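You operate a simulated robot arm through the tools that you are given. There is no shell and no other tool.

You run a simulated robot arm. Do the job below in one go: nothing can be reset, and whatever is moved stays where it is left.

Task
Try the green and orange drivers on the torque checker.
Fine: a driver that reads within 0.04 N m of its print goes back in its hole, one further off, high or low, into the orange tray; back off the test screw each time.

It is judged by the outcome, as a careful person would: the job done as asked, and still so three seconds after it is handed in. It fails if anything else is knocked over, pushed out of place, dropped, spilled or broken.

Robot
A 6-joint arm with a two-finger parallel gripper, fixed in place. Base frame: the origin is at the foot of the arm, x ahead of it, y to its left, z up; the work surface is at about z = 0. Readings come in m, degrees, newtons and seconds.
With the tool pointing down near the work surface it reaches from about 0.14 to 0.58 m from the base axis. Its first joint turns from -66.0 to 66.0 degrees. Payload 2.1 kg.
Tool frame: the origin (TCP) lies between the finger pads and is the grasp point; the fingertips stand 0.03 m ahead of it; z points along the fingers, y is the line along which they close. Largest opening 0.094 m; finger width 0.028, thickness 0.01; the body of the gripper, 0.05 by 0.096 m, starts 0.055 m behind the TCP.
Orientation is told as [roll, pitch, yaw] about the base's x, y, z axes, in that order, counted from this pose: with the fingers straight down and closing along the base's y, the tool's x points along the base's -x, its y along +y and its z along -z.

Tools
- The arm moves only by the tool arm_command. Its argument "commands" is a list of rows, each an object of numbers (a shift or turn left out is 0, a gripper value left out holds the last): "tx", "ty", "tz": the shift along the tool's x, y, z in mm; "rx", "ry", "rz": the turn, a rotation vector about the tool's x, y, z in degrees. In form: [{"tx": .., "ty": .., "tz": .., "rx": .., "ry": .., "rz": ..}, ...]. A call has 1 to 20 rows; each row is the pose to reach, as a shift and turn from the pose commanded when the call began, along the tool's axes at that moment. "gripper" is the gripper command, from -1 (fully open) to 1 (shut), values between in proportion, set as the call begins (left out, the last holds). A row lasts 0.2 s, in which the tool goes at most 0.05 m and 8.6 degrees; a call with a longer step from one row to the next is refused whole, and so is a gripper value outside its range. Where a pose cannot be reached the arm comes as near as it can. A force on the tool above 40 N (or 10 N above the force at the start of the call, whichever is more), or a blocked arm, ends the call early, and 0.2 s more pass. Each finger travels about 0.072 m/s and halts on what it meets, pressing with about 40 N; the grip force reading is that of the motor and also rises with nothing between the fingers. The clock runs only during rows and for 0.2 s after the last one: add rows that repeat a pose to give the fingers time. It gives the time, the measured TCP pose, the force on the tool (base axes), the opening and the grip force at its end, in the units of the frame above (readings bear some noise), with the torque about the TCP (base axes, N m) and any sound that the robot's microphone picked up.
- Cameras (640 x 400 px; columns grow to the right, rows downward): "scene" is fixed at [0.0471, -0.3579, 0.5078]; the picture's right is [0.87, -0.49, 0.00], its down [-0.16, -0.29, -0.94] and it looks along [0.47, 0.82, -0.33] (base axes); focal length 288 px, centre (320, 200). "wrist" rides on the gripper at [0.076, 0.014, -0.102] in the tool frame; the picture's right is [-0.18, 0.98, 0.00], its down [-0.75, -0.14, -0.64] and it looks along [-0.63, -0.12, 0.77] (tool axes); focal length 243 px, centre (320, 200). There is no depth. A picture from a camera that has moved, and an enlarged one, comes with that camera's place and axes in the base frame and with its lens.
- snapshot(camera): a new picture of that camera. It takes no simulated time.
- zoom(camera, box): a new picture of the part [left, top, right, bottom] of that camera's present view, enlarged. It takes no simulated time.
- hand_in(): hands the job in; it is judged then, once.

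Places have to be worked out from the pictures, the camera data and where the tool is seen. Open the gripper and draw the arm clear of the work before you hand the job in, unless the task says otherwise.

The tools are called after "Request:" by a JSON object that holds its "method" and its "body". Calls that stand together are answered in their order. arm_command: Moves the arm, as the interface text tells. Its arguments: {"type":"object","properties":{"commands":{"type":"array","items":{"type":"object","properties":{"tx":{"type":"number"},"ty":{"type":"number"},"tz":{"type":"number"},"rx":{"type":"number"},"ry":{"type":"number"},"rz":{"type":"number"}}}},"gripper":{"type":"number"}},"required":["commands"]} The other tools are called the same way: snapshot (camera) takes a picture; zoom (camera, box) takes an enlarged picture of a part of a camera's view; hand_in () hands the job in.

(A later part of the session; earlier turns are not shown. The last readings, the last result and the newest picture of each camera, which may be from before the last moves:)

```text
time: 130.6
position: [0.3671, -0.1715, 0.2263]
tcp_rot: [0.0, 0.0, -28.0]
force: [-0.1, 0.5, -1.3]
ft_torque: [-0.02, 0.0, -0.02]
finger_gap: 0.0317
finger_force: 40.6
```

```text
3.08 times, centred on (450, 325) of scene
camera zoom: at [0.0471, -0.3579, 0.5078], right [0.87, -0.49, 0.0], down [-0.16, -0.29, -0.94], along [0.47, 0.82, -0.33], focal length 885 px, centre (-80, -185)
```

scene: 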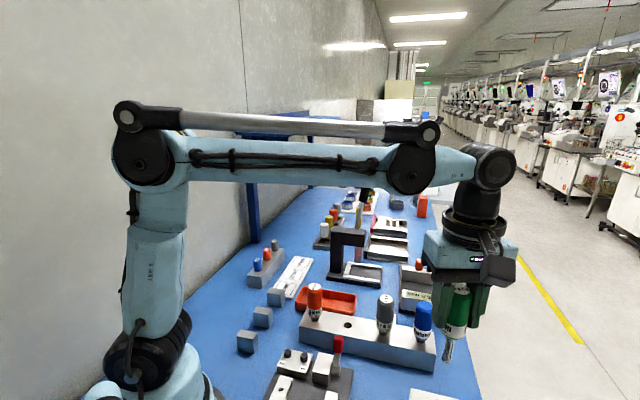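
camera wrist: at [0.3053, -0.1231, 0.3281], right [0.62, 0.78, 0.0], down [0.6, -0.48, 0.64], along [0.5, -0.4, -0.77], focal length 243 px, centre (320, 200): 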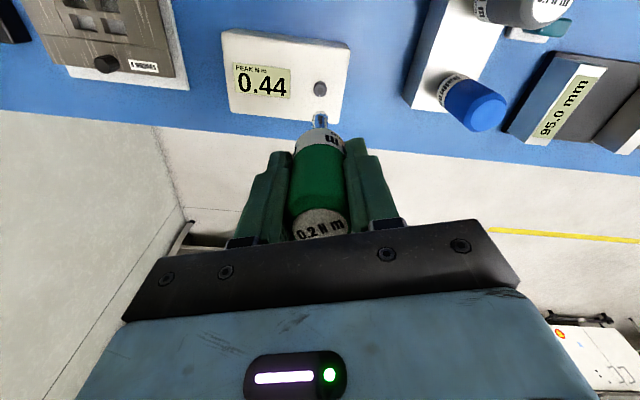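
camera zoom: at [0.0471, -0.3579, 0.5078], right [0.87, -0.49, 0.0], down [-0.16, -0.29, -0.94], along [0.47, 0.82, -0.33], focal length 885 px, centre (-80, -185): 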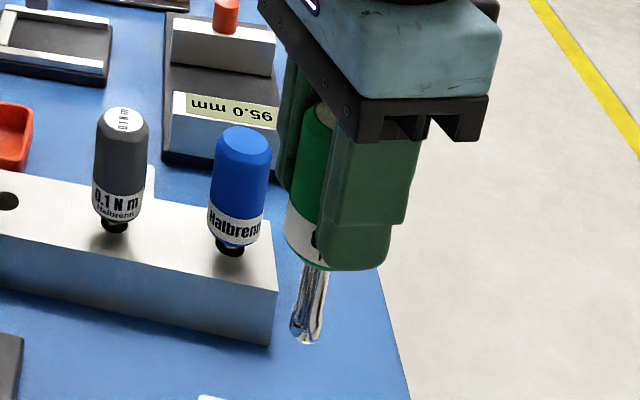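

The handle has only crept a few degrees in the fingers, so the screw really followed. Before trying anything else I'll back the screw off properly again: turn to yaw -45°, come down on it, and turn counter-clockwise with a helical rise.

Request:
{"method": "arm_command", "body": {"commands": [{"rz": 6}, {"rz": 12}, {"rz": 17}, {"rz": 17, "tz": 25}, {"rz": 17, "tz": 50}, {"rz": 17, "tz": 70}, {"rz": 17, "tz": 72}, {"rz": 17, "tz": 72}, {"rz": 17, "tz": 72}]}}

Request:
{"method": "zoom", "body": {"camera": "wrist", "box": [300, 80, 340, 120]}}

```text
time: 132.6
position: [0.3649, -0.1712, 0.155]
tcp_rot: [0.1, 0.1, -45.0]
force: [0.1, 1.2, -1.2]
ft_torque: [0.01, 0.01, 0.01]
finger_gap: 0.0317
finger_force: 39.6
```

```text
10.00 times, centred on (320, 100) of wrist
camera zoom: at [0.3208, -0.1074, 0.2559], right [0.82, 0.57, 0.0], down [0.43, -0.63, 0.64], along [0.36, -0.53, -0.77], focal length 2426 px, centre (320, 1200)
```

zoom: 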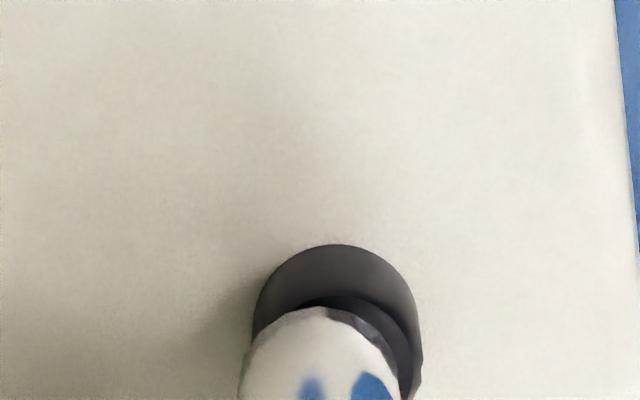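

The tip is 1.3 mm off to the left here; I'll shift +1.2 mm and lower to contact.

Request:
{"method": "arm_command", "body": {"commands": [{"ty": 1.2}, {"ty": 1.2, "tz": 1}, {"ty": 1.2, "tz": 2}, {"ty": 1.2, "tz": 2.3}, {"ty": 1.2, "tz": 2.3}]}}

Request:
{"method": "zoom", "body": {"camera": "wrist", "box": [300, 80, 340, 120]}}

Request:
{"method": "arm_command", "body": {"commands": [{"tz": 0.3}, {"tz": 0.3}]}}

```text
time: 133.8
position: [0.3656, -0.1707, 0.152]
tcp_rot: [0.0, 0.0, -45.0]
force: [0.1, -0.6, -0.6]
ft_torque: [0.03, 0.01, -0.05]
finger_gap: 0.0315
finger_force: 39.7
```

```text
10.00 times, centred on (320, 100) of wrist
camera zoom: at [0.3218, -0.1063, 0.2535], right [0.82, 0.57, 0.0], down [0.43, -0.63, 0.64], along [0.36, -0.53, -0.77], focal length 2426 px, centre (320, 1200)
```

zoom: 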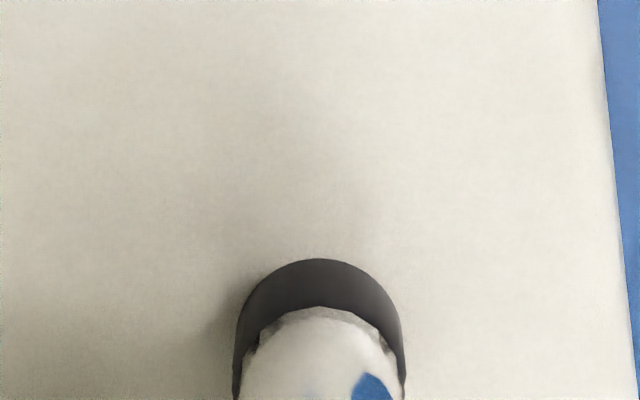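

```text
time: 134.4
position: [0.3658, -0.1713, 0.1519]
tcp_rot: [0.1, 0.0, -45.0]
force: [0.1, -1.0, -1.4]
ft_torque: [0.02, 0.01, -0.02]
finger_gap: 0.0318
finger_force: 40.5
```

Well aligned and, surprisingly, still no contact; the sleeve seems lower on the screw than before. I'll continue down in 0.3–0.4 mm steps to see how deep it goes.

Request:
{"method": "arm_command", "body": {"commands": [{"tz": 0.4}, {"tz": 0.4}]}}

Request:
{"method": "arm_command", "body": {"commands": [{"tz": 0.4}, {"tz": 0.4}]}}

Request:
{"method": "zoom", "body": {"camera": "wrist", "box": [300, 80, 340, 120]}}

```text
time: 135.0
position: [0.3661, -0.1704, 0.1502]
tcp_rot: [0.0, -0.1, -45.0]
force: [-0.4, -0.6, -0.7]
ft_torque: [0.0, 0.0, 0.0]
finger_gap: 0.0319
finger_force: 39.8
```

```text
time: 135.6
position: [0.3671, -0.1695, 0.1501]
tcp_rot: [0.0, 0.0, -45.0]
force: [-0.5, -0.3, -1.3]
ft_torque: [-0.05, -0.05, 0.02]
finger_gap: 0.0316
finger_force: 40.0
```

```text
10.00 times, centred on (320, 100) of wrist
camera zoom: at [0.322, -0.1061, 0.2526], right [0.82, 0.57, 0.0], down [0.43, -0.63, 0.64], along [0.36, -0.53, -0.77], focal length 2426 px, centre (320, 1200)
```

zoom: 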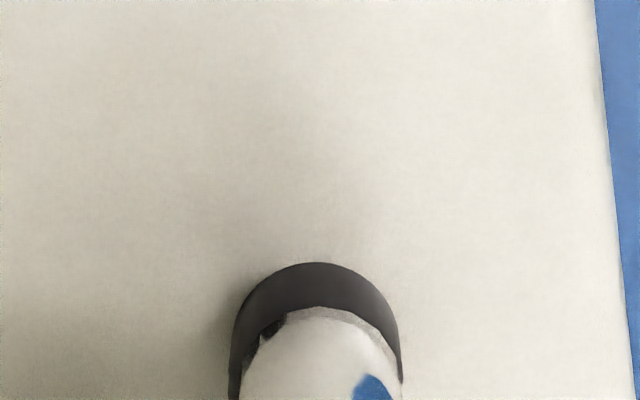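

No contact even at TCP z 0.1506 — the bit is now going into the recess, deeper than ever before. So all earlier runs were not properly seated. I'll keep lowering gently.

Request:
{"method": "arm_command", "body": {"commands": [{"tz": 0.5}, {"tz": 0.5}]}}

Request:
{"method": "arm_command", "body": {"commands": [{"tz": 0.5}, {"tz": 0.5}]}}

Request:
{"method": "arm_command", "body": {"commands": [{"tz": 0.5}, {"tz": 0.5}]}}

Request:
{"method": "zoom", "body": {"camera": "wrist", "box": [300, 80, 340, 120]}}

```text
time: 136.2
position: [0.3668, -0.1691, 0.1502]
tcp_rot: [0.0, 0.0, -45.0]
force: [-1.3, 0.7, 0.8]
ft_torque: [0.03, 0.07, -0.01]
finger_gap: 0.0317
finger_force: 39.7
```

```text
time: 136.8
position: [0.3674, -0.1713, 0.1503]
tcp_rot: [-0.1, 0.0, -45.0]
force: [-3.3, -0.1, 13.0]
ft_torque: [0.0, 0.32, -0.01]
finger_gap: 0.032
finger_force: 40.0
```

```text
time: 137.4
position: [0.3669, -0.1708, 0.1492]
tcp_rot: [0.0, -0.1, -45.0]
force: [-5.1, -0.6, 31.4]
ft_torque: [-0.13, 0.51, -0.01]
finger_gap: 0.0316
finger_force: 40.2
```

```text
10.00 times, centred on (320, 100) of wrist
camera zoom: at [0.3228, -0.106, 0.2516], right [0.83, 0.56, 0.0], down [0.43, -0.63, 0.64], along [0.36, -0.53, -0.77], focal length 2426 px, centre (320, 1200)
```

zoom: 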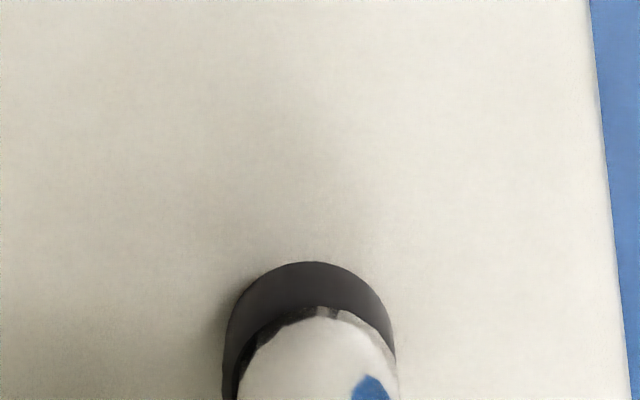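

That bottomed with 31 N — too much; I'll ease 1 mm right away.

Request:
{"method": "arm_command", "body": {"commands": [{"tz": -0.5}, {"tz": -1.0}, {"tz": -1.0}]}}

Request:
{"method": "zoom", "body": {"camera": "wrist", "box": [300, 80, 340, 120]}}

Request:
{"method": "zoom", "body": {"camera": "wrist", "box": [180, 30, 360, 170]}}

```text
time: 138.2
position: [0.3673, -0.17, 0.1503]
tcp_rot: [0.1, 0.0, -45.1]
force: [-1.3, -0.1, 5.9]
ft_torque: [0.01, 0.14, 0.02]
finger_gap: 0.0317
finger_force: 40.3
```

```text
10.00 times, centred on (320, 100) of wrist
camera zoom: at [0.3227, -0.1062, 0.2521], right [0.82, 0.57, 0.0], down [0.43, -0.63, 0.64], along [0.36, -0.53, -0.77], focal length 2426 px, centre (320, 1200)
```

zoom: 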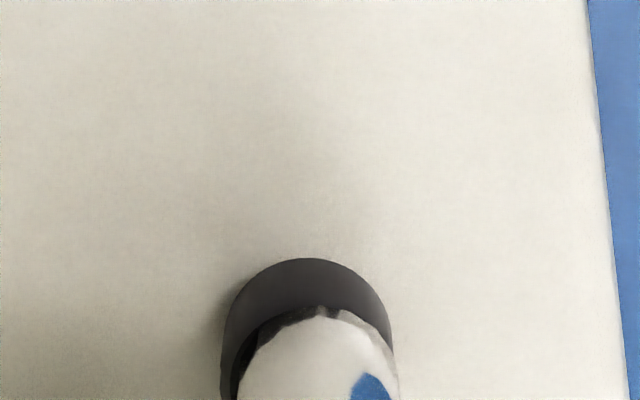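

```text
2.86 times, centred on (270, 100) of wrist
camera zoom: at [0.3227, -0.1062, 0.2521], right [0.82, 0.57, 0.0], down [0.43, -0.63, 0.64], along [0.36, -0.53, -0.77], focal length 693 px, centre (463, 486)
```

zoom: 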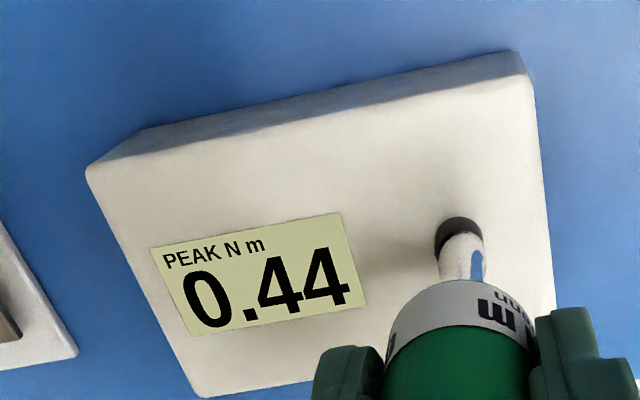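

I'll now test the coupling cleanly: raise 0.4 mm to zero push, turn counter-clockwise 60° and then compare the mark before (-43°) and after.

Request:
{"method": "arm_command", "body": {"commands": [{"tz": -0.4, "ty": 0.6}, {"tz": -0.4, "ty": 0.6}, {"tz": -0.4, "ty": 0.6}]}}

Request:
{"method": "arm_command", "body": {"commands": [{"rz": -3}, {"rz": -6}, {"rz": -9}, {"rz": -12}, {"rz": -15}, {"rz": -18}, {"rz": -21}, {"rz": -24}, {"rz": -27}, {"rz": -30}]}}

Request:
{"method": "arm_command", "body": {"commands": [{"rz": -3}, {"rz": -6}, {"rz": -9}, {"rz": -12}, {"rz": -15}, {"rz": -18}, {"rz": -21}, {"rz": -24}, {"rz": -27}, {"rz": -30}]}}

```text
time: 139.0
position: [0.3679, -0.1701, 0.1502]
tcp_rot: [0.1, 0.0, -45.1]
force: [-0.5, -0.4, -0.6]
ft_torque: [0.0, -0.03, 0.01]
finger_gap: 0.0318
finger_force: 39.6
```

```text
time: 141.2
position: [0.367, -0.1712, 0.1509]
tcp_rot: [0.1, 0.1, -15.0]
force: [-0.1, 0.1, -1.4]
ft_torque: [0.0, 0.0, -0.23]
finger_gap: 0.0319
finger_force: 40.0
```

```text
time: 143.4
position: [0.367, -0.1701, 0.1503]
tcp_rot: [0.0, 0.0, 15.1]
force: [0.0, 0.5, -1.0]
ft_torque: [-0.01, -0.03, -0.19]
finger_gap: 0.0316
finger_force: 40.2
```

Clean torque of -0.23, then -0.19. Now I lift to read the mark.

Request:
{"method": "arm_command", "body": {"commands": [{"tz": -3}, {"tz": -10}, {"tz": -30}, {"tz": -50}, {"tz": -75}, {"tz": -75}]}}

Request:
{"method": "zoom", "body": {"camera": "wrist", "box": [308, 76, 334, 102]}}

Request:
{"method": "zoom", "body": {"camera": "wrist", "box": [220, 0, 360, 130]}}

```text
time: 144.8
position: [0.3686, -0.1699, 0.2265]
tcp_rot: [0.0, 0.0, 15.0]
force: [1.3, -0.6, -0.5]
ft_torque: [0.0, 0.0, 0.02]
finger_gap: 0.0319
finger_force: 40.1
```

```text
15.38 times, centred on (321, 89) of wrist
camera zoom: at [0.2904, -0.1758, 0.3286], right [-0.08, 1.0, 0.0], down [0.76, 0.06, 0.64], along [0.64, 0.05, -0.77], focal length 3733 px, centre (305, 1908)
```

zoom: 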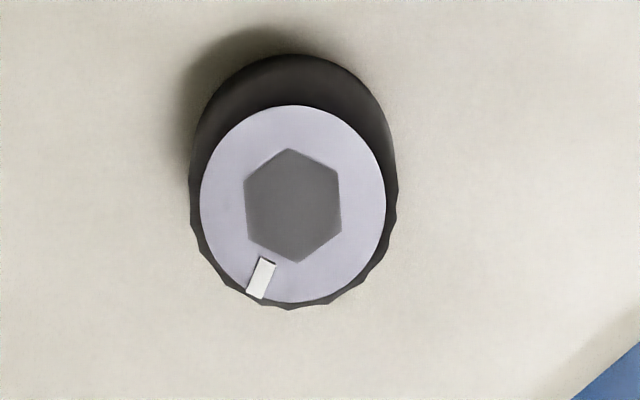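

```text
3.08 times, centred on (290, 65) of wrist
camera zoom: at [0.2904, -0.1758, 0.3286], right [-0.08, 1.0, 0.0], down [0.76, 0.06, 0.64], along [0.64, 0.05, -0.77], focal length 746 px, centre (412, 615)
```

zoom: 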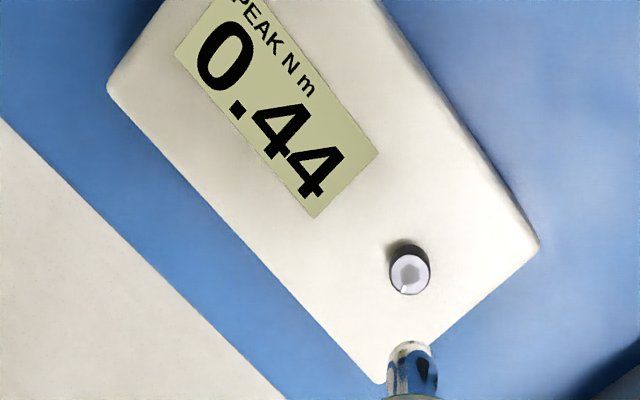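

The screw only moved 24° of the 60° (mark -43° → -19°) at about -0.2 N m, so something gives way elastically/plastically near 0.18–0.2 N m. Comparing with the orange driver will tell whether that 0.18 belongs to the green driver's clutch or to the screw. First I finish backing the screw off with green: from yaw -60° counter-clockwise.

Request:
{"method": "arm_command", "body": {"commands": [{"rz": 8}, {"rz": 16}, {"rz": 24}, {"rz": 32}, {"rz": 40}, {"rz": 48}, {"rz": 56}, {"rz": 64}, {"rz": 72}, {"rz": 75}, {"rz": 75, "tz": 30}, {"rz": 75, "tz": 55}, {"rz": 75, "tz": 71}, {"rz": 75, "tz": 71}, {"rz": 75, "tz": 71}]}}

Request:
{"method": "zoom", "body": {"camera": "wrist", "box": [300, 80, 340, 120]}}

```text
time: 148.0
position: [0.3677, -0.1695, 0.155]
tcp_rot: [0.0, 0.0, -60.0]
force: [0.7, 0.5, -0.1]
ft_torque: [0.01, -0.01, 0.0]
finger_gap: 0.0315
finger_force: 39.6
```

```text
10.00 times, centred on (320, 100) of wrist
camera zoom: at [0.3417, -0.0963, 0.2565], right [0.94, 0.33, 0.0], down [0.25, -0.72, 0.64], along [0.21, -0.61, -0.77], focal length 2426 px, centre (320, 1200)
```

zoom: 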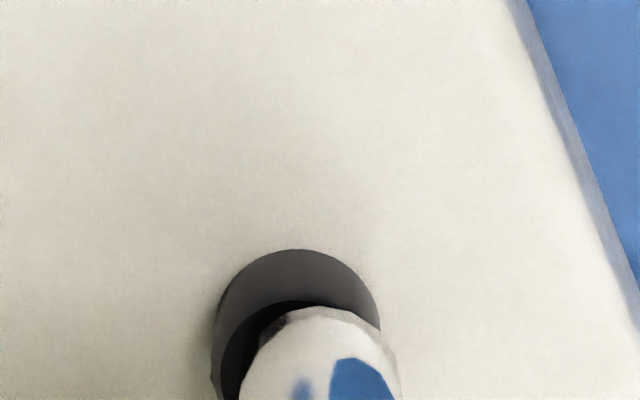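

Offset 2.1 mm here; I'll correct it and lower to just above contact.

Request:
{"method": "arm_command", "body": {"commands": [{"tx": 0.4, "ty": -1.8}, {"tx": 0.4, "ty": -1.8}, {"tx": 0.4, "ty": -1.8}]}}

Request:
{"method": "zoom", "body": {"camera": "wrist", "box": [300, 80, 340, 120]}}

```text
time: 148.8
position: [0.3662, -0.1711, 0.1551]
tcp_rot: [0.1, 0.0, -60.1]
force: [-0.6, 0.1, -1.1]
ft_torque: [0.0, 0.03, 0.02]
finger_gap: 0.0316
finger_force: 40.1
```

```text
10.00 times, centred on (320, 100) of wrist
camera zoom: at [0.3396, -0.0967, 0.2566], right [0.94, 0.33, 0.0], down [0.25, -0.72, 0.64], along [0.21, -0.61, -0.77], focal length 2426 px, centre (320, 1200)
```

zoom: 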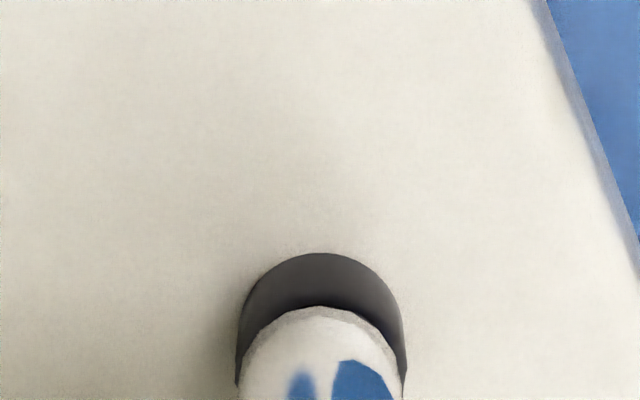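

Sideways fine, but the row positions show the tip ~1.8 mm too near the camera; by the camera pose the TCP should be at (0.366, -0.171). I'll correct with tx = -1.6 and lower.

Request:
{"method": "arm_command", "body": {"commands": [{"tx": -1.6, "ty": -0.3}, {"tx": -1.6, "ty": -0.3}, {"tx": -1.6, "ty": -0.3, "tz": 1.5}, {"tx": -1.6, "ty": -0.3, "tz": 1.5}]}}

Request:
{"method": "zoom", "body": {"camera": "wrist", "box": [300, 80, 340, 120]}}

```text
time: 149.8
position: [0.3662, -0.1713, 0.153]
tcp_rot: [0.1, 0.0, -60.1]
force: [-0.3, -0.1, -0.8]
ft_torque: [-0.02, 0.01, -0.01]
finger_gap: 0.0315
finger_force: 40.0
```

```text
10.00 times, centred on (320, 100) of wrist
camera zoom: at [0.3399, -0.0982, 0.2548], right [0.94, 0.33, 0.0], down [0.25, -0.72, 0.64], along [0.21, -0.61, -0.77], focal length 2426 px, centre (320, 1200)
```

zoom: 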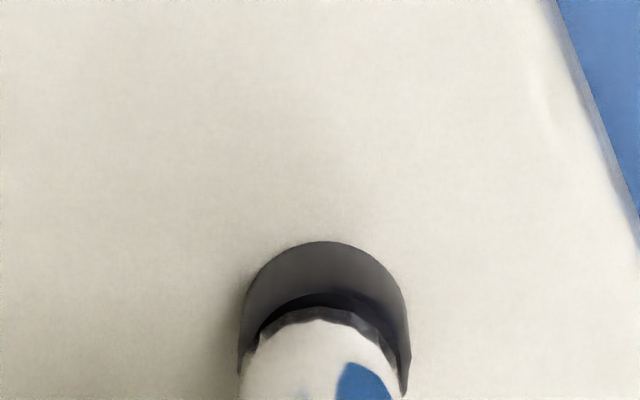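

Well centred. Lower 1.6 mm and check, then turn counter-clockwise with slight helical rise, keeping push near zero.

Request:
{"method": "arm_command", "body": {"commands": [{"tz": 0.8}, {"tz": 1.6}, {"tz": 1.6}]}}

Request:
{"method": "arm_command", "body": {"commands": [{"tz": 0.3}, {"tz": 0.3}]}}

```text
time: 150.6
position: [0.3662, -0.1716, 0.1516]
tcp_rot: [0.0, 0.0, -60.0]
force: [-0.6, -0.5, -1.4]
ft_torque: [-0.03, 0.01, 0.01]
finger_gap: 0.0317
finger_force: 39.8
```

```text
time: 151.2
position: [0.3656, -0.172, 0.1504]
tcp_rot: [0.0, 0.0, -60.0]
force: [0.4, -0.2, -0.8]
ft_torque: [0.01, 0.03, 0.02]
finger_gap: 0.032
finger_force: 40.2
```

Still no touch at about z 0.1509. I'll try turning counter-clockwise here to see if it is coupled.

Request:
{"method": "arm_command", "body": {"commands": [{"rz": -4}, {"rz": -8}, {"rz": -12}, {"rz": -16}, {"rz": -20}]}}

Request:
{"method": "arm_command", "body": {"commands": [{"rz": -4}, {"rz": -8}, {"rz": -12}, {"rz": -16}, {"rz": -20}]}}

Request:
{"method": "arm_command", "body": {"commands": [{"rz": -4}, {"rz": -8}, {"rz": -12}, {"rz": -16}, {"rz": -20}]}}

Request:
{"method": "zoom", "body": {"camera": "wrist", "box": [200, 0, 360, 130]}}

```text
time: 152.4
position: [0.3653, -0.1727, 0.1513]
tcp_rot: [0.0, 0.1, -39.9]
force: [0.1, -0.4, -0.8]
ft_torque: [-0.02, 0.03, -0.17]
finger_gap: 0.0317
finger_force: 40.0
```

```text
time: 153.6
position: [0.3665, -0.1716, 0.1514]
tcp_rot: [0.0, -0.1, -20.0]
force: [0.8, 0.7, -0.3]
ft_torque: [0.02, 0.01, -0.18]
finger_gap: 0.0318
finger_force: 40.2
```

```text
time: 154.8
position: [0.3657, -0.1726, 0.1524]
tcp_rot: [0.1, 0.1, 0.1]
force: [0.8, 0.3, -1.0]
ft_torque: [0.02, -0.04, -0.11]
finger_gap: 0.0315
finger_force: 39.8
```

```text
3.08 times, centred on (280, 65) of wrist
camera zoom: at [0.2894, -0.1573, 0.2536], right [0.18, 0.98, 0.0], down [0.75, -0.14, 0.64], along [0.63, -0.12, -0.77], focal length 746 px, centre (443, 615)
```

zoom: 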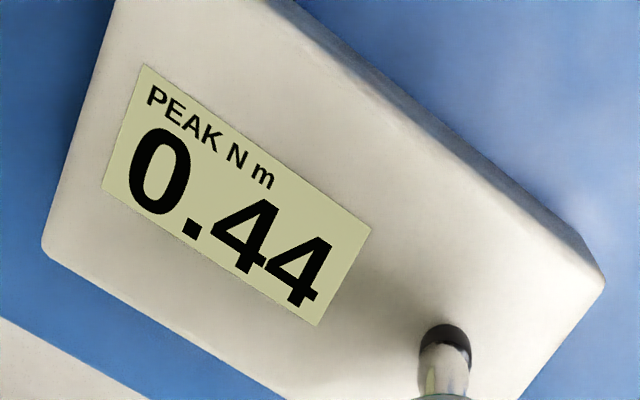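

Coupled without any push: -0.17, -0.18, then -0.11 as it loosens. Continuing counter-clockwise.

Request:
{"method": "arm_command", "body": {"commands": [{"rz": -4}, {"rz": -8}, {"rz": -12}, {"rz": -16}, {"rz": -20}]}}

Request:
{"method": "zoom", "body": {"camera": "wrist", "box": [200, 0, 360, 130]}}

Request:
{"method": "arm_command", "body": {"commands": [{"rz": -4, "tz": -0.05}, {"rz": -8, "tz": -0.1}, {"rz": -12, "tz": -0.15}, {"rz": -16, "tz": -0.2}, {"rz": -20, "tz": -0.25}]}}

Request:
{"method": "zoom", "body": {"camera": "wrist", "box": [240, 0, 360, 130]}}

```text
time: 156.0
position: [0.3676, -0.1722, 0.1512]
tcp_rot: [-0.1, 0.0, 20.1]
force: [-0.5, 0.1, -0.5]
ft_torque: [-0.01, 0.0, -0.08]
finger_gap: 0.0315
finger_force: 39.8
```

```text
3.08 times, centred on (280, 65) of wrist
camera zoom: at [0.2891, -0.1848, 0.2534], right [-0.17, 0.99, 0.0], down [0.76, 0.13, 0.64], along [0.63, 0.11, -0.77], focal length 746 px, centre (443, 615)
```

zoom: 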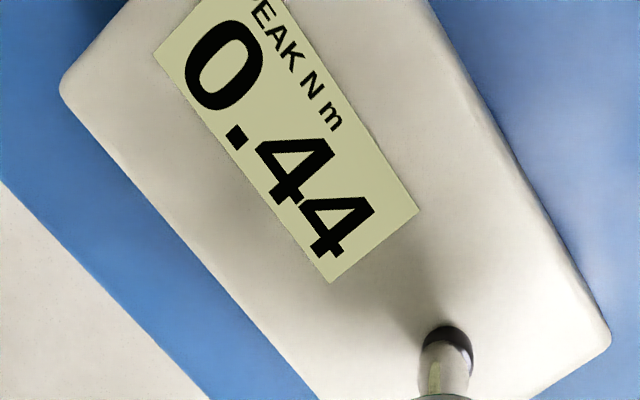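

```text
time: 157.2
position: [0.3667, -0.1723, 0.1514]
tcp_rot: [0.0, 0.0, 40.1]
force: [0.9, -0.5, -0.2]
ft_torque: [0.01, -0.03, -0.03]
finger_gap: 0.0317
finger_force: 40.8
```

```text
3.08 times, centred on (300, 65) of wrist
camera zoom: at [0.2983, -0.2103, 0.2533], right [-0.49, 0.87, 0.0], down [0.67, 0.38, 0.64], along [0.56, 0.32, -0.77], focal length 746 px, centre (382, 615)
```

zoom: 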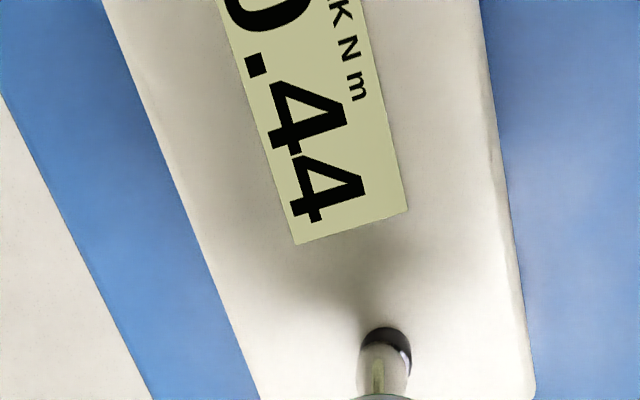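

The loosening torque falls with angle (-0.18 → -0.11 → -0.08 → -0.03), so the screw is truly coming loose. A bit further until the display clears.

Request:
{"method": "arm_command", "body": {"commands": [{"rz": -4, "tz": -0.05}, {"rz": -8, "tz": -0.1}, {"rz": -12, "tz": -0.15}, {"rz": -16, "tz": -0.2}, {"rz": -20, "tz": -0.25}]}}

Request:
{"method": "zoom", "body": {"camera": "wrist", "box": [260, 0, 380, 130]}}

Request:
{"method": "arm_command", "body": {"commands": [{"rz": -4, "tz": -0.05}, {"rz": -8, "tz": -0.1}, {"rz": -12, "tz": -0.15}, {"rz": -16, "tz": -0.2}, {"rz": -20, "tz": -0.25}]}}

Request:
{"method": "zoom", "body": {"camera": "wrist", "box": [260, 0, 400, 130]}}

```text
time: 158.4
position: [0.367, -0.1722, 0.1524]
tcp_rot: [0.0, 0.0, 60.0]
force: [-0.1, -0.5, -1.1]
ft_torque: [0.01, 0.01, 0.0]
finger_gap: 0.0316
finger_force: 40.0
```

```text
3.08 times, centred on (320, 65) of wrist
camera zoom: at [0.3149, -0.2308, 0.2541], right [-0.76, 0.65, 0.0], down [0.5, 0.58, 0.64], along [0.42, 0.49, -0.77], focal length 746 px, centre (320, 615)
```

zoom: 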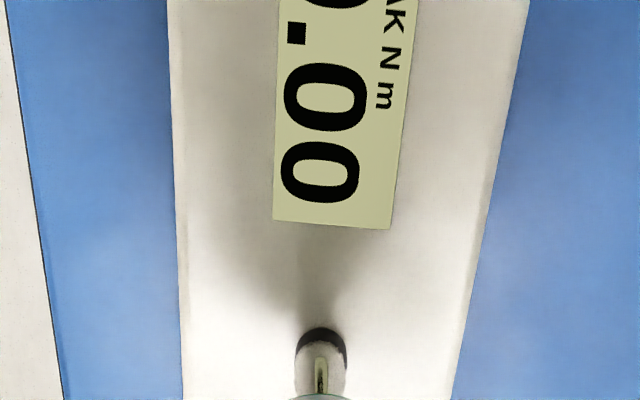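

```text
time: 159.6
position: [0.3663, -0.1726, 0.1512]
tcp_rot: [0.0, 0.0, 80.1]
force: [0.1, 0.2, -0.5]
ft_torque: [-0.01, 0.03, 0.0]
finger_gap: 0.032
finger_force: 39.7
```

```text
3.08 times, centred on (330, 65) of wrist
camera zoom: at [0.3387, -0.2444, 0.2538], right [-0.94, 0.35, 0.0], down [0.27, 0.72, 0.64], along [0.23, 0.6, -0.77], focal length 746 px, centre (289, 615)
```

zoom: 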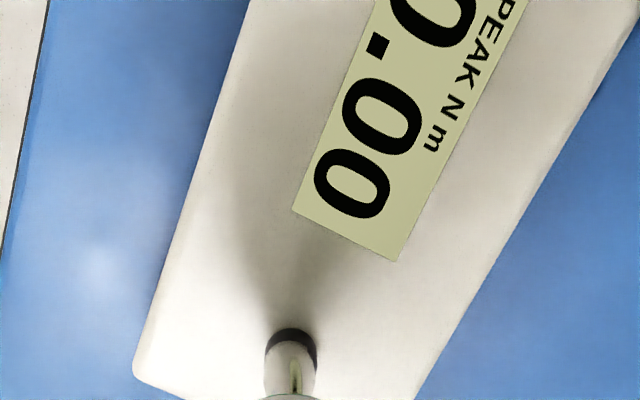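

Cleared to 0.00 with zero torque: properly backed off, and the coupling is perfectly clean without any push. From here I'll run a clean tightening test: no push, following the screw's sink, 20° per call.

Request:
{"method": "arm_command", "body": {"commands": [{"rz": 4, "tz": 0.05}, {"rz": 8, "tz": 0.1}, {"rz": 12, "tz": 0.15}, {"rz": 16, "tz": 0.2}, {"rz": 20, "tz": 0.25}]}}

Request:
{"method": "arm_command", "body": {"commands": [{"rz": 4, "tz": 0.05}, {"rz": 8, "tz": 0.1}, {"rz": 12, "tz": 0.15}, {"rz": 16, "tz": 0.2}, {"rz": 20, "tz": 0.25}]}}

Request:
{"method": "zoom", "body": {"camera": "wrist", "box": [240, 0, 360, 130]}}

Request:
{"method": "arm_command", "body": {"commands": [{"rz": 4, "tz": 0.05}, {"rz": 8, "tz": 0.1}, {"rz": 12, "tz": 0.15}, {"rz": 16, "tz": 0.2}, {"rz": 20, "tz": 0.25}]}}

Request:
{"method": "zoom", "body": {"camera": "wrist", "box": [200, 0, 360, 130]}}

```text
time: 160.8
position: [0.3658, -0.1714, 0.1515]
tcp_rot: [0.0, 0.0, 60.0]
force: [-0.4, 0.1, 0.8]
ft_torque: [-0.01, 0.1, 0.02]
finger_gap: 0.0316
finger_force: 39.8
```

```text
time: 162.0
position: [0.3659, -0.1718, 0.151]
tcp_rot: [-0.1, -0.1, 40.0]
force: [-0.7, -0.6, -0.7]
ft_torque: [-0.03, -0.01, 0.05]
finger_gap: 0.0317
finger_force: 40.1
```

```text
3.08 times, centred on (300, 65) of wrist
camera zoom: at [0.2979, -0.2093, 0.2535], right [-0.49, 0.87, 0.0], down [0.67, 0.38, 0.64], along [0.56, 0.32, -0.77], focal length 746 px, centre (382, 615)
```

zoom: 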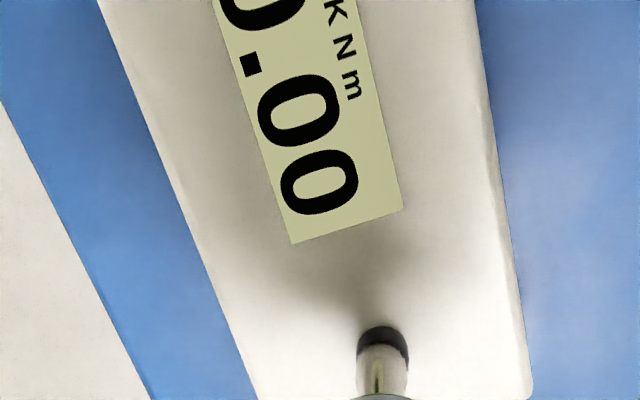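

```text
time: 163.2
position: [0.3657, -0.1732, 0.1515]
tcp_rot: [0.0, -0.1, 20.0]
force: [2.2, 0.7, 2.5]
ft_torque: [0.04, -0.31, 0.03]
finger_gap: 0.0317
finger_force: 39.8
```

```text
3.08 times, centred on (280, 65) of wrist
camera zoom: at [0.289, -0.1845, 0.2529], right [-0.16, 0.99, 0.0], down [0.76, 0.12, 0.64], along [0.64, 0.1, -0.77], focal length 746 px, centre (443, 615)
```

zoom: 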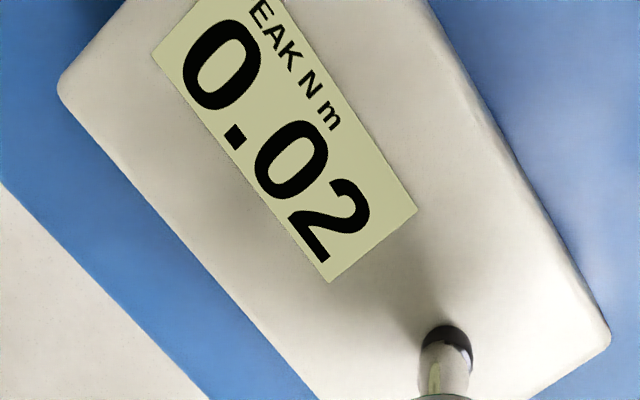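

Display 0.02 at yaw 20°, with slight contact. I'll rise 0.3 mm to stay free of the face and go on, 10° per call.

Request:
{"method": "arm_command", "body": {"commands": [{"tz": -0.3}, {"rz": 3, "tz": -0.3}, {"rz": 6, "tz": -0.3}, {"rz": 9, "tz": -0.3}, {"rz": 12, "tz": -0.3}]}}

Request:
{"method": "zoom", "body": {"camera": "wrist", "box": [200, 0, 360, 130]}}

Request:
{"method": "arm_command", "body": {"commands": [{"rz": 3}, {"rz": 6}, {"rz": 9}, {"rz": 12}]}}

Request:
{"method": "zoom", "body": {"camera": "wrist", "box": [190, 0, 350, 130]}}

```text
time: 164.4
position: [0.3664, -0.1723, 0.1511]
tcp_rot: [0.1, 0.1, 8.0]
force: [-0.5, 0.8, -0.8]
ft_torque: [0.01, -0.01, 0.05]
finger_gap: 0.0315
finger_force: 39.8
```

```text
3.08 times, centred on (280, 65) of wrist
camera zoom: at [0.2875, -0.1685, 0.2539], right [0.05, 1.0, 0.0], down [0.77, -0.04, 0.64], along [0.64, -0.03, -0.77], focal length 746 px, centre (443, 615)
```

zoom: 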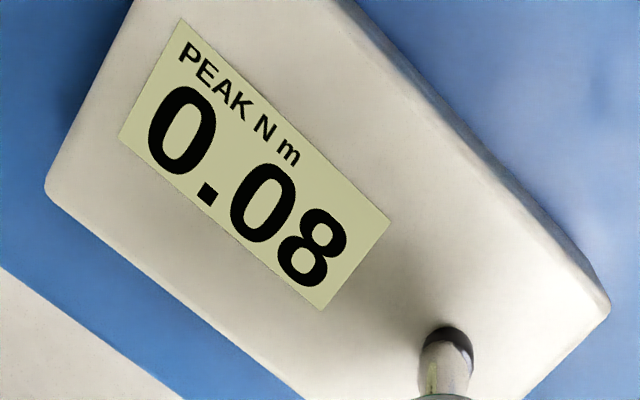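

```text
time: 165.4
position: [0.3668, -0.1721, 0.1527]
tcp_rot: [-0.1, 0.1, -4.0]
force: [-0.2, -0.2, -0.9]
ft_torque: [-0.01, 0.0, 0.12]
finger_gap: 0.0318
finger_force: 40.1
```

```text
3.08 times, centred on (270, 65) of wrist
camera zoom: at [0.2905, -0.1519, 0.2536], right [0.25, 0.97, 0.0], down [0.74, -0.19, 0.64], along [0.62, -0.16, -0.77], focal length 746 px, centre (474, 615)
```

zoom: 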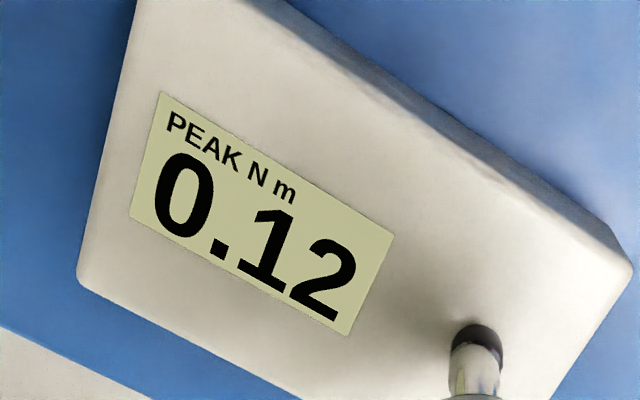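

In this clean condition the display (0.12) and my torque reading (0.12) agree. Continuing in 6–12° steps.

Request:
{"method": "arm_command", "body": {"commands": [{"rz": 3}, {"rz": 6}, {"rz": 9}, {"rz": 12}]}}

Request:
{"method": "zoom", "body": {"camera": "wrist", "box": [190, 10, 350, 140]}}

Request:
{"method": "arm_command", "body": {"commands": [{"rz": 3}, {"rz": 6}, {"rz": 9}, {"rz": 12}]}}

Request:
{"method": "zoom", "body": {"camera": "wrist", "box": [190, 20, 350, 150]}}

```text
time: 166.4
position: [0.3646, -0.1723, 0.1517]
tcp_rot: [-0.1, 0.0, -15.9]
force: [0.6, 0.1, -0.5]
ft_torque: [-0.03, -0.01, 0.13]
finger_gap: 0.0316
finger_force: 40.1
```

```text
3.08 times, centred on (270, 75) of wrist
camera zoom: at [0.2955, -0.1371, 0.2536], right [0.45, 0.89, 0.0], down [0.69, -0.34, 0.64], along [0.57, -0.29, -0.77], focal length 746 px, centre (474, 585)
```

zoom: 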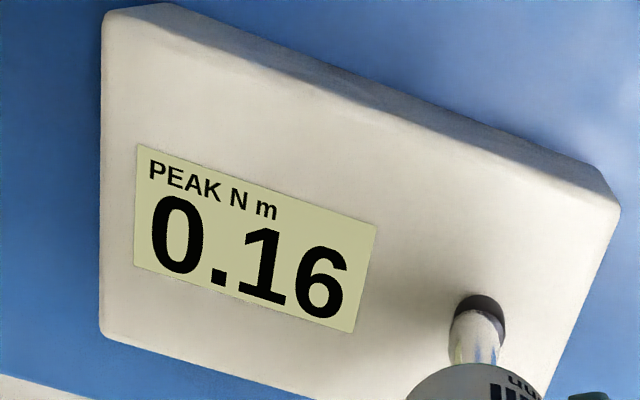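

```text
time: 167.4
position: [0.3656, -0.1719, 0.1516]
tcp_rot: [0.0, 0.0, -28.1]
force: [-0.5, -0.4, 0.2]
ft_torque: [-0.04, 0.01, 0.23]
finger_gap: 0.0319
finger_force: 39.5
```

```text
3.08 times, centred on (270, 85) of wrist
camera zoom: at [0.3047, -0.1232, 0.2533], right [0.62, 0.78, 0.0], down [0.6, -0.48, 0.64], along [0.5, -0.4, -0.77], focal length 746 px, centre (474, 554)
```

zoom: 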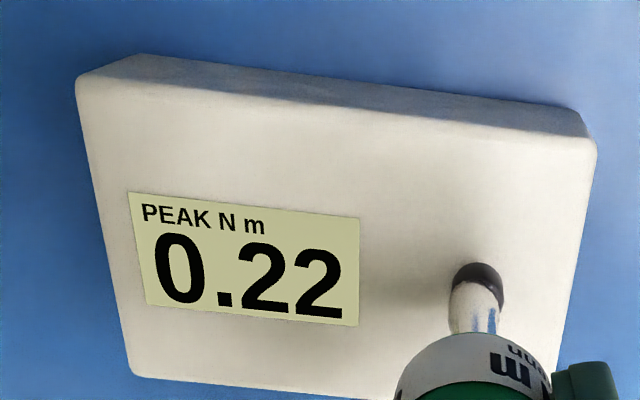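

Display 0.22 and my torque 0.23 agree well now. Small steps from here: 4° per call.

Request:
{"method": "arm_command", "body": {"commands": [{"rz": 1}, {"rz": 2}, {"rz": 3}, {"rz": 4}]}}

Request:
{"method": "zoom", "body": {"camera": "wrist", "box": [190, 20, 350, 150]}}

Request:
{"method": "arm_command", "body": {"commands": [{"rz": 1}, {"rz": 2}, {"rz": 3}, {"rz": 4}, {"rz": 5}, {"rz": 6}]}}

Request:
{"method": "zoom", "body": {"camera": "wrist", "box": [190, 30, 350, 160]}}

```text
time: 168.4
position: [0.3654, -0.1711, 0.1506]
tcp_rot: [0.0, 0.1, -32.0]
force: [0.7, 0.6, 0.2]
ft_torque: [0.01, 0.02, 0.17]
finger_gap: 0.0316
finger_force: 40.3
```

```text
3.08 times, centred on (270, 85) of wrist
camera zoom: at [0.3083, -0.1192, 0.2531], right [0.68, 0.74, 0.0], down [0.56, -0.52, 0.64], along [0.47, -0.43, -0.77], focal length 746 px, centre (474, 554)
```

zoom: 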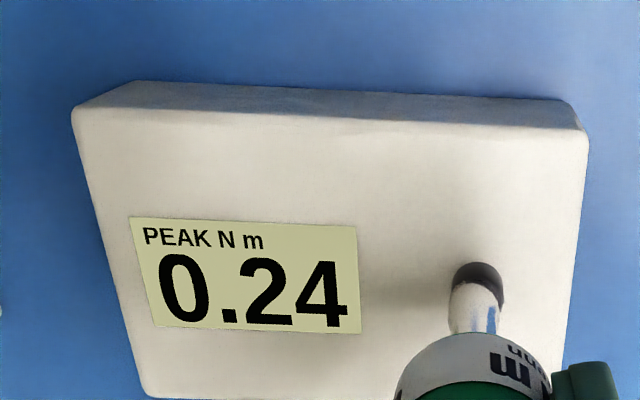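

```text
time: 169.8
position: [0.3662, -0.1736, 0.1508]
tcp_rot: [0.0, -0.1, -38.0]
force: [0.3, -0.7, -0.5]
ft_torque: [-0.04, 0.06, 0.17]
finger_gap: 0.0319
finger_force: 39.8
```

```text
3.08 times, centred on (270, 95) of wrist
camera zoom: at [0.314, -0.1141, 0.2528], right [0.75, 0.66, 0.0], down [0.51, -0.58, 0.64], along [0.42, -0.48, -0.77], focal length 746 px, centre (474, 523)
```

zoom: 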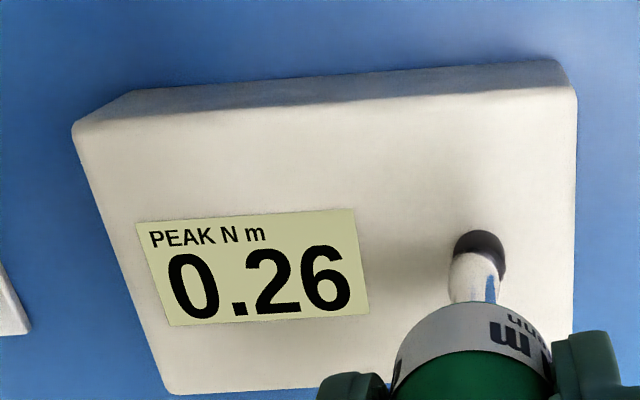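

Now the torque stays at 0.17 while the display creeps on (0.24, 0.26) at this slow speed. I suspect slow turning lets the screw creep; I'll try a brisk 34° clockwise turn to see whether the driver slips (and clicks) instead.

Request:
{"method": "arm_command", "body": {"commands": [{"rz": 8.5}, {"rz": 17}, {"rz": 25.5}, {"rz": 34}]}}

Request:
{"method": "zoom", "body": {"camera": "wrist", "box": [200, 40, 360, 170]}}

```text
time: 170.8
position: [0.366, -0.1712, 0.1511]
tcp_rot: [0.0, 0.0, -72.2]
force: [0.1, 0.0, -0.2]
ft_torque: [-0.04, 0.02, 0.18]
finger_gap: 0.0315
finger_force: 40.0
```

```text
3.08 times, centred on (280, 105) of wrist
camera zoom: at [0.3559, -0.0947, 0.2534], right [0.99, 0.13, 0.0], down [0.1, -0.76, 0.64], along [0.08, -0.64, -0.77], focal length 746 px, centre (443, 492)
```

zoom: 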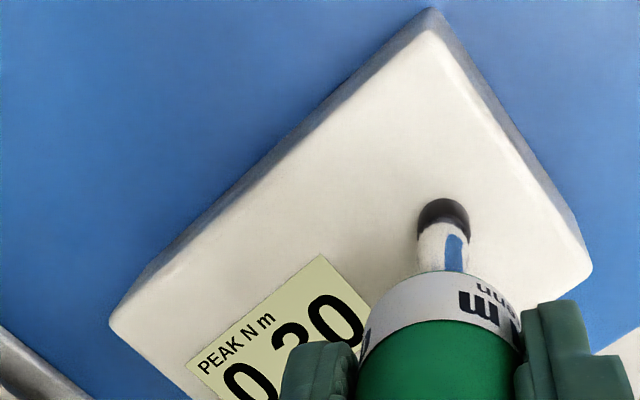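

That settles it: the fast turn of 34° raised the display only from 0.26 to 0.30 while the torque stayed at 0.18. So the green clutch slips at about 0.18 N m, and the display merely creeps up with time under load (~0.02/s). I'll back the screw off fully and then do one brisk, clean turn to get a proper display reading.

Request:
{"method": "arm_command", "body": {"commands": [{"rz": -4}, {"rz": -8}, {"rz": -12}, {"rz": -16}, {"rz": -20}, {"rz": -24}, {"rz": -28}, {"rz": -32}, {"rz": -36}, {"rz": -40}, {"rz": -44}, {"rz": -48}, {"rz": -52}, {"rz": -56}, {"rz": -60}, {"rz": -64}]}}

Request:
{"method": "arm_command", "body": {"commands": [{"rz": -4}, {"rz": -8}, {"rz": -12}, {"rz": -16}, {"rz": -20}, {"rz": -24, "tz": -0.05}, {"rz": -28, "tz": -0.1}, {"rz": -32, "tz": -0.15}, {"rz": -36, "tz": -0.2}, {"rz": -40, "tz": -0.25}]}}

Request:
{"method": "zoom", "body": {"camera": "wrist", "box": [240, 0, 360, 130]}}

```text
time: 174.2
position: [0.3655, -0.1716, 0.1502]
tcp_rot: [0.0, 0.0, -7.9]
force: [0.6, 0.5, -0.3]
ft_torque: [0.03, -0.03, -0.12]
finger_gap: 0.0317
finger_force: 40.4
```

```text
time: 176.4
position: [0.3664, -0.1727, 0.1512]
tcp_rot: [0.0, 0.0, 32.1]
force: [-1.2, 0.0, -0.5]
ft_torque: [-0.02, -0.03, -0.01]
finger_gap: 0.0317
finger_force: 39.8
```

```text
3.08 times, centred on (300, 65) of wrist
camera zoom: at [0.2934, -0.2002, 0.2535], right [-0.37, 0.93, 0.0], down [0.71, 0.28, 0.64], along [0.6, 0.23, -0.77], focal length 746 px, centre (382, 615)
```

zoom: 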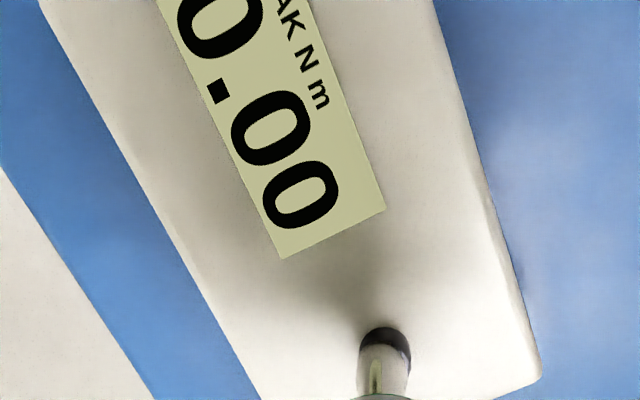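

The display cleared at 0.00 again. Now one brisk clean clockwise turn of 68°, then read.

Request:
{"method": "arm_command", "body": {"commands": [{"rz": 8.5, "tz": 0.05}, {"rz": 17, "tz": 0.1}, {"rz": 25.5, "tz": 0.15}, {"rz": 34, "tz": 0.2}, {"rz": 42.5, "tz": 0.25}, {"rz": 51, "tz": 0.25}, {"rz": 59.5, "tz": 0.25}, {"rz": 68, "tz": 0.25}]}}

Request:
{"method": "zoom", "body": {"camera": "wrist", "box": [190, 20, 350, 150]}}

Request:
{"method": "arm_command", "body": {"commands": [{"rz": 8.5}, {"rz": 17}]}}

Request:
{"method": "zoom", "body": {"camera": "wrist", "box": [190, 30, 350, 160]}}

```text
time: 178.2
position: [0.3653, -0.1717, 0.1529]
tcp_rot: [-0.1, 0.0, -36.1]
force: [-0.1, -1.1, -0.8]
ft_torque: [-0.01, -0.02, 0.21]
finger_gap: 0.032
finger_force: 39.4
```

```text
3.08 times, centred on (270, 85) of wrist
camera zoom: at [0.3126, -0.1153, 0.2533], right [0.73, 0.69, 0.0], down [0.53, -0.56, 0.64], along [0.44, -0.47, -0.77], focal length 746 px, centre (474, 554)
```

zoom: 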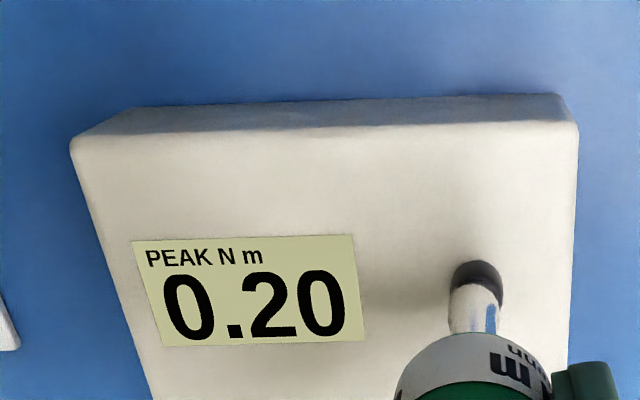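

```text
time: 178.8
position: [0.366, -0.1728, 0.1511]
tcp_rot: [-0.1, 0.0, -53.1]
force: [0.4, 0.0, -0.5]
ft_torque: [0.0, 0.02, 0.17]
finger_gap: 0.0319
finger_force: 39.9
```

```text
3.08 times, centred on (270, 95) of wrist
camera zoom: at [0.3309, -0.1022, 0.2533], right [0.9, 0.44, 0.0], down [0.34, -0.69, 0.64], along [0.28, -0.58, -0.77], focal length 746 px, centre (474, 523)
```

zoom: 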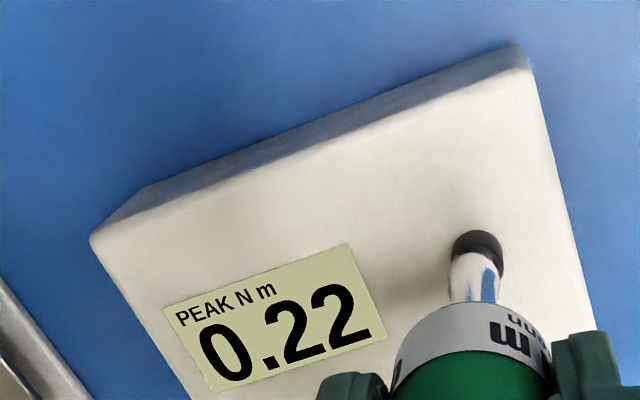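

Brisk test: 0.20 (then 0.22 with a further 17°), torque 0.17–0.21. Before accepting, I must make sure it is the driver's clutch and not the handle slipping in the fingers – I'll check the cap text's angle.

Request:
{"method": "zoom", "body": {"camera": "wrist", "box": [270, 120, 370, 250]}}

```text
3.08 times, centred on (320, 185) of wrist
camera zoom: at [0.3309, -0.1022, 0.2533], right [0.9, 0.44, 0.0], down [0.34, -0.69, 0.64], along [0.28, -0.58, -0.77], focal length 746 px, centre (320, 246)
```

zoom: 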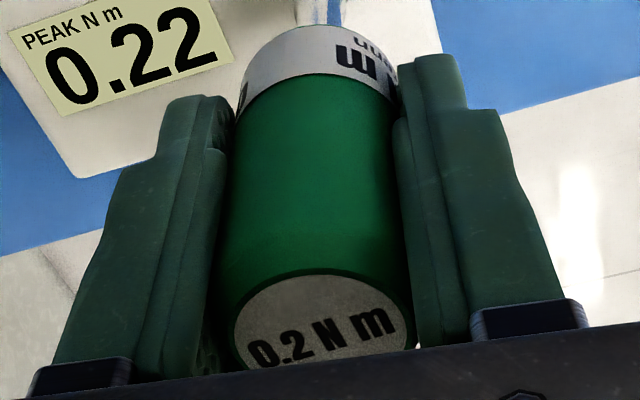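

The handle has not turned in the fingers, so the green clutch itself slips at ≈0.18–0.20: green is within 0.04 of its 0.2 print. Now I back the screw off and check that the display clears.

Request:
{"method": "arm_command", "body": {"commands": [{"rz": -4}, {"rz": -8}, {"rz": -12}, {"rz": -16}, {"rz": -20}, {"rz": -24}, {"rz": -28}, {"rz": -32}, {"rz": -36}, {"rz": -40}, {"rz": -44}, {"rz": -48}, {"rz": -52}, {"rz": -56}, {"rz": -60}, {"rz": -64}]}}

Request:
{"method": "arm_command", "body": {"commands": [{"rz": -4, "tz": -0.05}, {"rz": -8, "tz": -0.1}, {"rz": -12, "tz": -0.15}, {"rz": -16, "tz": -0.2}, {"rz": -20, "tz": -0.25}, {"rz": -24, "tz": -0.3}, {"rz": -28, "tz": -0.35}, {"rz": -32, "tz": -0.4}, {"rz": -36, "tz": -0.45}, {"rz": -40, "tz": -0.5}]}}

Request:
{"method": "zoom", "body": {"camera": "wrist", "box": [240, 0, 380, 130]}}

```text
time: 182.2
position: [0.3666, -0.1719, 0.1517]
tcp_rot: [-0.1, 0.0, 11.1]
force: [0.0, 0.6, -0.4]
ft_torque: [0.05, 0.0, -0.01]
finger_gap: 0.0317
finger_force: 40.2
```

```text
time: 184.4
position: [0.3663, -0.1714, 0.1537]
tcp_rot: [0.0, 0.0, 51.1]
force: [0.0, -0.2, -1.4]
ft_torque: [0.01, 0.04, 0.0]
finger_gap: 0.0318
finger_force: 39.9
```

```text
3.08 times, centred on (310, 65) of wrist
camera zoom: at [0.3065, -0.2215, 0.2541], right [-0.65, 0.76, 0.0], down [0.58, 0.5, 0.64], along [0.49, 0.42, -0.77], focal length 746 px, centre (351, 615)
```

zoom: 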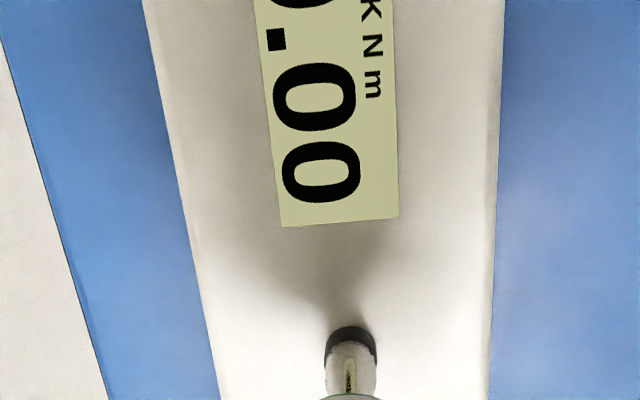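

Backed off, 0.00 and zero torque. I'll lift off, look at the mark for reference, and go up to travel height.

Request:
{"method": "arm_command", "body": {"commands": [{"tz": -3}, {"tz": -10}, {"tz": -30}, {"tz": -50}, {"tz": -70}, {"tz": -90}, {"tz": -90}]}}

Request:
{"method": "zoom", "body": {"camera": "wrist", "box": [300, 70, 340, 110]}}

Request:
{"method": "snapshot", "body": {"camera": "scene"}}

```text
time: 186.0
position: [0.3649, -0.173, 0.2416]
tcp_rot: [0.0, 0.1, 51.0]
force: [-0.2, -0.6, -0.8]
ft_torque: [-0.02, 0.01, -0.01]
finger_gap: 0.0316
finger_force: 40.0
```

```text
10.00 times, centred on (320, 90) of wrist
camera zoom: at [0.3056, -0.2225, 0.3437], right [-0.65, 0.76, 0.0], down [0.58, 0.5, 0.64], along [0.49, 0.42, -0.77], focal length 2426 px, centre (320, 1300)
```

zoom: 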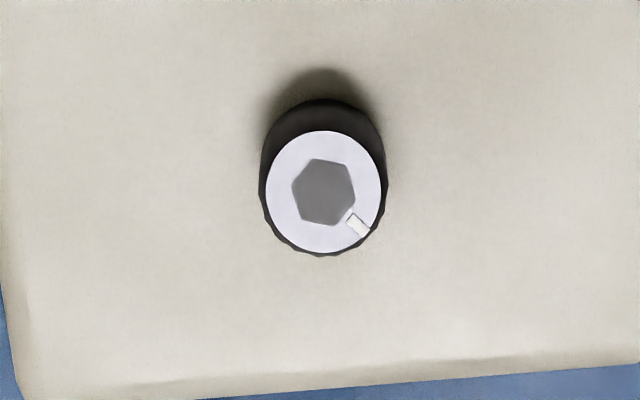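

```text
taken
```

scene: 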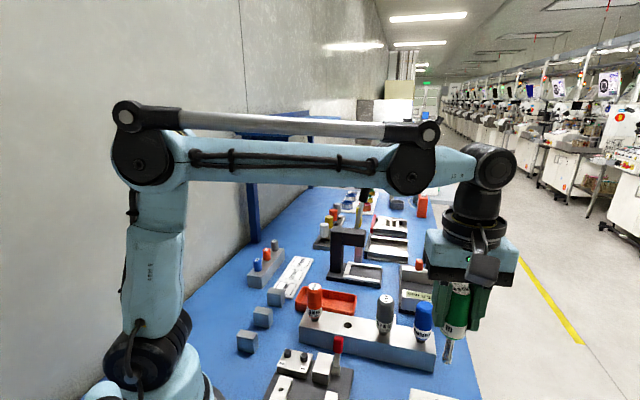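

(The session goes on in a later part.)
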